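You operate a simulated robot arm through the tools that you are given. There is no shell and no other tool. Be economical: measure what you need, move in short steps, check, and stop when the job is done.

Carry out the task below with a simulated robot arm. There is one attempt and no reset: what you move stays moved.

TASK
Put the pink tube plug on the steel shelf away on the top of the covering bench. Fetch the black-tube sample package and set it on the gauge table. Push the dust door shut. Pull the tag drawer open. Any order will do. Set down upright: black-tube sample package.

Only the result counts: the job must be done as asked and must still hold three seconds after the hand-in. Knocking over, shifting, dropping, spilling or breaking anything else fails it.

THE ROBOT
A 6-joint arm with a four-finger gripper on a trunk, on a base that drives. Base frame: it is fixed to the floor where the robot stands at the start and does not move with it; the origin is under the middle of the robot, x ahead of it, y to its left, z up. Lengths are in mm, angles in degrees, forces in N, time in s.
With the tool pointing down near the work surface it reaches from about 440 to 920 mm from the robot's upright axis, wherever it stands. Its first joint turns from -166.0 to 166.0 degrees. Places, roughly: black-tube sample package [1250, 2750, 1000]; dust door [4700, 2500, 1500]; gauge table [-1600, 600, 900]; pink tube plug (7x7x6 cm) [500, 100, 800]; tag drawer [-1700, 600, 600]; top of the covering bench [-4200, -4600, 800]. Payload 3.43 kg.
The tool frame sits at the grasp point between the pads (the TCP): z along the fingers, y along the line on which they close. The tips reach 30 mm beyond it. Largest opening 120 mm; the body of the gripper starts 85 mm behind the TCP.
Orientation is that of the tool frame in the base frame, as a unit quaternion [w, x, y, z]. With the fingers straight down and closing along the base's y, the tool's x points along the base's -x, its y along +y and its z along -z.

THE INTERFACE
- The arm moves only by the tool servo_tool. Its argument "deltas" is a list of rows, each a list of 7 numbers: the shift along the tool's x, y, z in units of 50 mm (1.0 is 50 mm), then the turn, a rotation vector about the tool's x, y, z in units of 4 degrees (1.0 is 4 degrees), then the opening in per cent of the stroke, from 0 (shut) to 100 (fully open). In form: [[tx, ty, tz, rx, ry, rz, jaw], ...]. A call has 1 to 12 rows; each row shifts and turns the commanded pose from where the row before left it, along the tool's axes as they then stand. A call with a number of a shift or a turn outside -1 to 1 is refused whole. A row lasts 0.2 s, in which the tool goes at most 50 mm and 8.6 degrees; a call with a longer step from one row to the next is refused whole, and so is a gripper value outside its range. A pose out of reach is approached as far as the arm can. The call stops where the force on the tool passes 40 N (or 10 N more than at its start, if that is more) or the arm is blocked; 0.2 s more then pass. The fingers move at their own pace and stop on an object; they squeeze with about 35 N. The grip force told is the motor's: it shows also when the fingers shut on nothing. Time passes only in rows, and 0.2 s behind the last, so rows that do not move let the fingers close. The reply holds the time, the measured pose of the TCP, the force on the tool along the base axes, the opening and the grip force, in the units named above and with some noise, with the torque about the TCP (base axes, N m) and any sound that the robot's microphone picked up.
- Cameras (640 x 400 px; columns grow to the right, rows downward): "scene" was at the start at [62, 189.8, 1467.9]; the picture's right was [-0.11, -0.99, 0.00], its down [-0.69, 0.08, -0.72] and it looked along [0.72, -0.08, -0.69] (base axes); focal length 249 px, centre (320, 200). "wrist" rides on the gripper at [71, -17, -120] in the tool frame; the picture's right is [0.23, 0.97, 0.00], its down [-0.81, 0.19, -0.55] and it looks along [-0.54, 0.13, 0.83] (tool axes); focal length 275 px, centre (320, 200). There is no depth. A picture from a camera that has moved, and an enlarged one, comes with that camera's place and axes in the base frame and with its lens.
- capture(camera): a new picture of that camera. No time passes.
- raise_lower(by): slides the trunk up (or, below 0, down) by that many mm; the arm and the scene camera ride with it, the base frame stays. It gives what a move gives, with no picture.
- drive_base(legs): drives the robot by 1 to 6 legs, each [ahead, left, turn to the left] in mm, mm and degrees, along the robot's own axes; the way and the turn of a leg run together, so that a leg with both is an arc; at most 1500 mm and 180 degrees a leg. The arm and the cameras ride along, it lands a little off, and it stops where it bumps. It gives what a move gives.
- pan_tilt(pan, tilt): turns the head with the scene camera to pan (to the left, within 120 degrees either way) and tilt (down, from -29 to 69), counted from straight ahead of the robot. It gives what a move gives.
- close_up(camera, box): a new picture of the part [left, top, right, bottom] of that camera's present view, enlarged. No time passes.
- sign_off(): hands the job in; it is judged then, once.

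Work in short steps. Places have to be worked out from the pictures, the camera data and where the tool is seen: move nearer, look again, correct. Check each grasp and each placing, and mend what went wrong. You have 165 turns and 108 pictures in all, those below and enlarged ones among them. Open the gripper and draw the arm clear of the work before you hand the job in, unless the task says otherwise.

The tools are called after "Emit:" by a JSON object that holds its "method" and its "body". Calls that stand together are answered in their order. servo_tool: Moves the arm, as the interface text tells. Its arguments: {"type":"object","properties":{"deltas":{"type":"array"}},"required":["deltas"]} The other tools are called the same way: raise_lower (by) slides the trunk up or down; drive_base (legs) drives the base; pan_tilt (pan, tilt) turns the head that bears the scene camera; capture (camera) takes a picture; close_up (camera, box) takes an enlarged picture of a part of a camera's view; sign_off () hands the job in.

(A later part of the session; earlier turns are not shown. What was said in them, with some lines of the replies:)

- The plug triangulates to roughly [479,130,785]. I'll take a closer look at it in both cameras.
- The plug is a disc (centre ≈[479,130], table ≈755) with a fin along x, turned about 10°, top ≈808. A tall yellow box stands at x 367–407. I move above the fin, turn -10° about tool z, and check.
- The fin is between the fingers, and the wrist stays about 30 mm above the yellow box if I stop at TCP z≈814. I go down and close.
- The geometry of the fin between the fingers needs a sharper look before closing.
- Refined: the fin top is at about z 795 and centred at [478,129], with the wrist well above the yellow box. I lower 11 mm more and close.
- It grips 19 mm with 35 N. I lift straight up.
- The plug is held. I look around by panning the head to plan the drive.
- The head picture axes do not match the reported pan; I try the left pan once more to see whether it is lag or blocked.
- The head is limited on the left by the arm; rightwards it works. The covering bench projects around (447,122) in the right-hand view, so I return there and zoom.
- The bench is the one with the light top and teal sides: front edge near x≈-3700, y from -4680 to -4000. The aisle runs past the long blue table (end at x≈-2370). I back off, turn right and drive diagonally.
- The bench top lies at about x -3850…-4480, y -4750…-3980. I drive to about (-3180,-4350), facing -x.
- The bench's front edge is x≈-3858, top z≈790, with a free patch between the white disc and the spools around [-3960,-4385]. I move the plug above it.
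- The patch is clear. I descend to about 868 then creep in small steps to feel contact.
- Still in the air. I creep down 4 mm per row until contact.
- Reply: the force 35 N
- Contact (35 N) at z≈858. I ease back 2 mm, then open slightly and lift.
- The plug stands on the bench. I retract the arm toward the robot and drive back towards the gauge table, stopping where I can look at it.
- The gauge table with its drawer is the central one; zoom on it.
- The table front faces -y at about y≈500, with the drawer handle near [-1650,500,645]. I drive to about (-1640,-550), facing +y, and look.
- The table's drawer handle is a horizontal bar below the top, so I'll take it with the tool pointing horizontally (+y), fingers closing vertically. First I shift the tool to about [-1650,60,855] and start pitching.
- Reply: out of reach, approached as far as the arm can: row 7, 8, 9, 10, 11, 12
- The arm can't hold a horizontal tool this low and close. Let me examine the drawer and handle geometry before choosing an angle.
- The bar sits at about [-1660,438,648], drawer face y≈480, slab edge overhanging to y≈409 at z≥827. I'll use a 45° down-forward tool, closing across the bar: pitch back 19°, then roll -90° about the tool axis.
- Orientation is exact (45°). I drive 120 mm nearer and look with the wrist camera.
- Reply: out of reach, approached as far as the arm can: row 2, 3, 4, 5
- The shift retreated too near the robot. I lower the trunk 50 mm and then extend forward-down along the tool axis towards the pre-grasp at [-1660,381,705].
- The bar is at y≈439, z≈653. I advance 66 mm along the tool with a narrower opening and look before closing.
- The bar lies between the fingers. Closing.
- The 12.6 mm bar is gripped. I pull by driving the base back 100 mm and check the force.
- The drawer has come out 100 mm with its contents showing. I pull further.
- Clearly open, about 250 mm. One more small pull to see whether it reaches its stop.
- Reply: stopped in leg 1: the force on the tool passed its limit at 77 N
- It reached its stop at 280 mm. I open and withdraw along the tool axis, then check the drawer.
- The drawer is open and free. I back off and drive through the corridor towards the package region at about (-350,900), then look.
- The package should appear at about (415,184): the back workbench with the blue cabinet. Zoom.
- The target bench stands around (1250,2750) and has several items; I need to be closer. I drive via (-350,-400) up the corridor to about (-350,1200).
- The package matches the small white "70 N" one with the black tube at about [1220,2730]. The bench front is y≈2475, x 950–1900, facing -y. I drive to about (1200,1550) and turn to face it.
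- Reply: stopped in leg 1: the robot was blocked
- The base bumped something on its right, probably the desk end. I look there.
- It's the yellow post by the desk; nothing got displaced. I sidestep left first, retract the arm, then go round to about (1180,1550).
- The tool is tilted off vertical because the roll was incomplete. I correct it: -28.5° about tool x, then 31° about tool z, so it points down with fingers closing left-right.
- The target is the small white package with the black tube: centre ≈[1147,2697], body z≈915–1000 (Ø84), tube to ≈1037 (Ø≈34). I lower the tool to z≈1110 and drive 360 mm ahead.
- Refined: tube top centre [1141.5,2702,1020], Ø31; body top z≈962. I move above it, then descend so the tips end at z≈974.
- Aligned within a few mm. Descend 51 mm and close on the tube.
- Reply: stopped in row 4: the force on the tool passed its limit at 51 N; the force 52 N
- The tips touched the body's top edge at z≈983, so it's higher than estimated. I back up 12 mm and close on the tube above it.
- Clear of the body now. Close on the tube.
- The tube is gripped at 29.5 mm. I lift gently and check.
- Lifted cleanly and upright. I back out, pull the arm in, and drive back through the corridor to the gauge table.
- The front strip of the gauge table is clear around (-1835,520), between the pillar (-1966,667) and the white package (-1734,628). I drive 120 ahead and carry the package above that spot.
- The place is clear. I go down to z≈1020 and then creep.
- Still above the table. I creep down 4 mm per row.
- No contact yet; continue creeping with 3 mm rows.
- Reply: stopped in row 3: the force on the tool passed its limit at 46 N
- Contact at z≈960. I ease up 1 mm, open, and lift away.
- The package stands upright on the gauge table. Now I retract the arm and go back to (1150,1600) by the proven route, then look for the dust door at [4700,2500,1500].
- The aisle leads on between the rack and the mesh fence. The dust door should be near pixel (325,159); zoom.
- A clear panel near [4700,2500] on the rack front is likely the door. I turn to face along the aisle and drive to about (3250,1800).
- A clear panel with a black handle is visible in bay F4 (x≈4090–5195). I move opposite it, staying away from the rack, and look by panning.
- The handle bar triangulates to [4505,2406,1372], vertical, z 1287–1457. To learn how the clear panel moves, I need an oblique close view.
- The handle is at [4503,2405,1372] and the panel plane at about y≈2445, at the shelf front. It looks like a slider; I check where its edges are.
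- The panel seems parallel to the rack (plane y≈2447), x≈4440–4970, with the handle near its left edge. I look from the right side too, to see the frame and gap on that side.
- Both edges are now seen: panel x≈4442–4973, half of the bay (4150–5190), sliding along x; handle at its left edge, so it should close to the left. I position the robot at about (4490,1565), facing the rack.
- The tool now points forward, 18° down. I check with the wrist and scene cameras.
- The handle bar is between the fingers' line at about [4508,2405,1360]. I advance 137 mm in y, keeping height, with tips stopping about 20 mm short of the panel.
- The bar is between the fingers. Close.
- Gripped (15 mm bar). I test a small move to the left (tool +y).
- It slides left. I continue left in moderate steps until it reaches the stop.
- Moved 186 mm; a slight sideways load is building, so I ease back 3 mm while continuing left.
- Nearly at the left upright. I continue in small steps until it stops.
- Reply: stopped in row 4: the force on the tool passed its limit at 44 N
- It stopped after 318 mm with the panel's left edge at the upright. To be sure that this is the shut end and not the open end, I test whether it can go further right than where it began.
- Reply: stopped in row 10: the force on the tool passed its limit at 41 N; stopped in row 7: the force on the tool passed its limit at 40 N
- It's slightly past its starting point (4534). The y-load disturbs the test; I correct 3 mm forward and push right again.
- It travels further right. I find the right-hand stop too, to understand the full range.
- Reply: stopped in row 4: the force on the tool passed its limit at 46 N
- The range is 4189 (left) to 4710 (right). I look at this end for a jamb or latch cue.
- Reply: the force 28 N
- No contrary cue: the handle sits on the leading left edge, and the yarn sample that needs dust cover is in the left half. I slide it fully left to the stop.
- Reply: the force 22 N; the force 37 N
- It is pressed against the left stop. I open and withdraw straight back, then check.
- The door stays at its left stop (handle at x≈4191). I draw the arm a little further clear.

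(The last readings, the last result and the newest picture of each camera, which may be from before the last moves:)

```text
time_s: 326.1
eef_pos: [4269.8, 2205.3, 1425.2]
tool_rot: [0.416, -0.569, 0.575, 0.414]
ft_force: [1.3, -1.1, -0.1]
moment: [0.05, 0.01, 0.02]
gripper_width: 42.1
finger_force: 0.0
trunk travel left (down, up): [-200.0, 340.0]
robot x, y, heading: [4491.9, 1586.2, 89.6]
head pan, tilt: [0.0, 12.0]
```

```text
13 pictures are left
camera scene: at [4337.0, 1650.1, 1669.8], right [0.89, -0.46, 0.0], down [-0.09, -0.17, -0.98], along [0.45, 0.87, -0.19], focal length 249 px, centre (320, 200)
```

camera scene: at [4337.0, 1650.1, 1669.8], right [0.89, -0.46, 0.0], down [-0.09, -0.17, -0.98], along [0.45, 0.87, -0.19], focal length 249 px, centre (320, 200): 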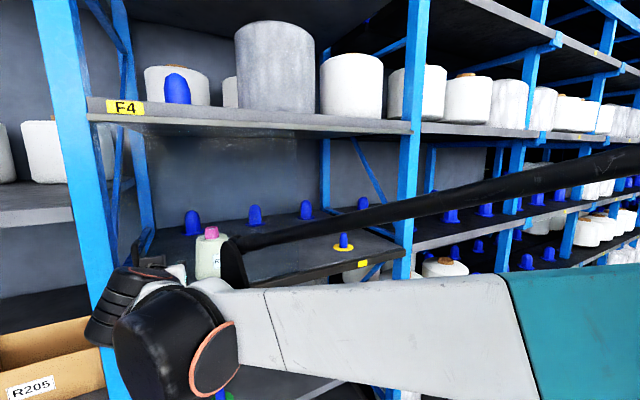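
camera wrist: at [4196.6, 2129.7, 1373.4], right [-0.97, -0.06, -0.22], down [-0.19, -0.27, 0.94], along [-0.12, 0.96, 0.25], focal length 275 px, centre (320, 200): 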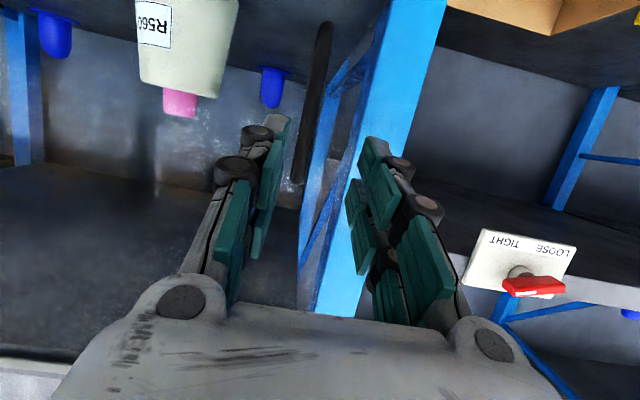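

All four jobs are done and the arm is clear, so I hand the job in.

Emit:
{"method": "sign_off", "body": {}}

```text
The job is handed in.
```

I did all four parts and handed the job in, but I had to guess which end of the dust door's travel counts as shut.

- **Pink tube plug:** it is on top of the covering bench, in the clear patch between the white disc and the spools.
- **Black-tube sample package:** it is standing upright near the front of the gauge table.
- **Tag drawer:** it is pulled out 280 mm, as far as it goes.
- **Dust door:** it is slid fully left, covering the half of the shelf bay that holds the R560 yarn package. The panel spans only half the bay and slides freely between a left and a right stop, and no marking shows which is shut. I chose left because the handle is on that edge and the yarn sample is on that side.

While driving, the base bumped the yellow post beside the desk once. The picture I took afterwards showed nothing moved.
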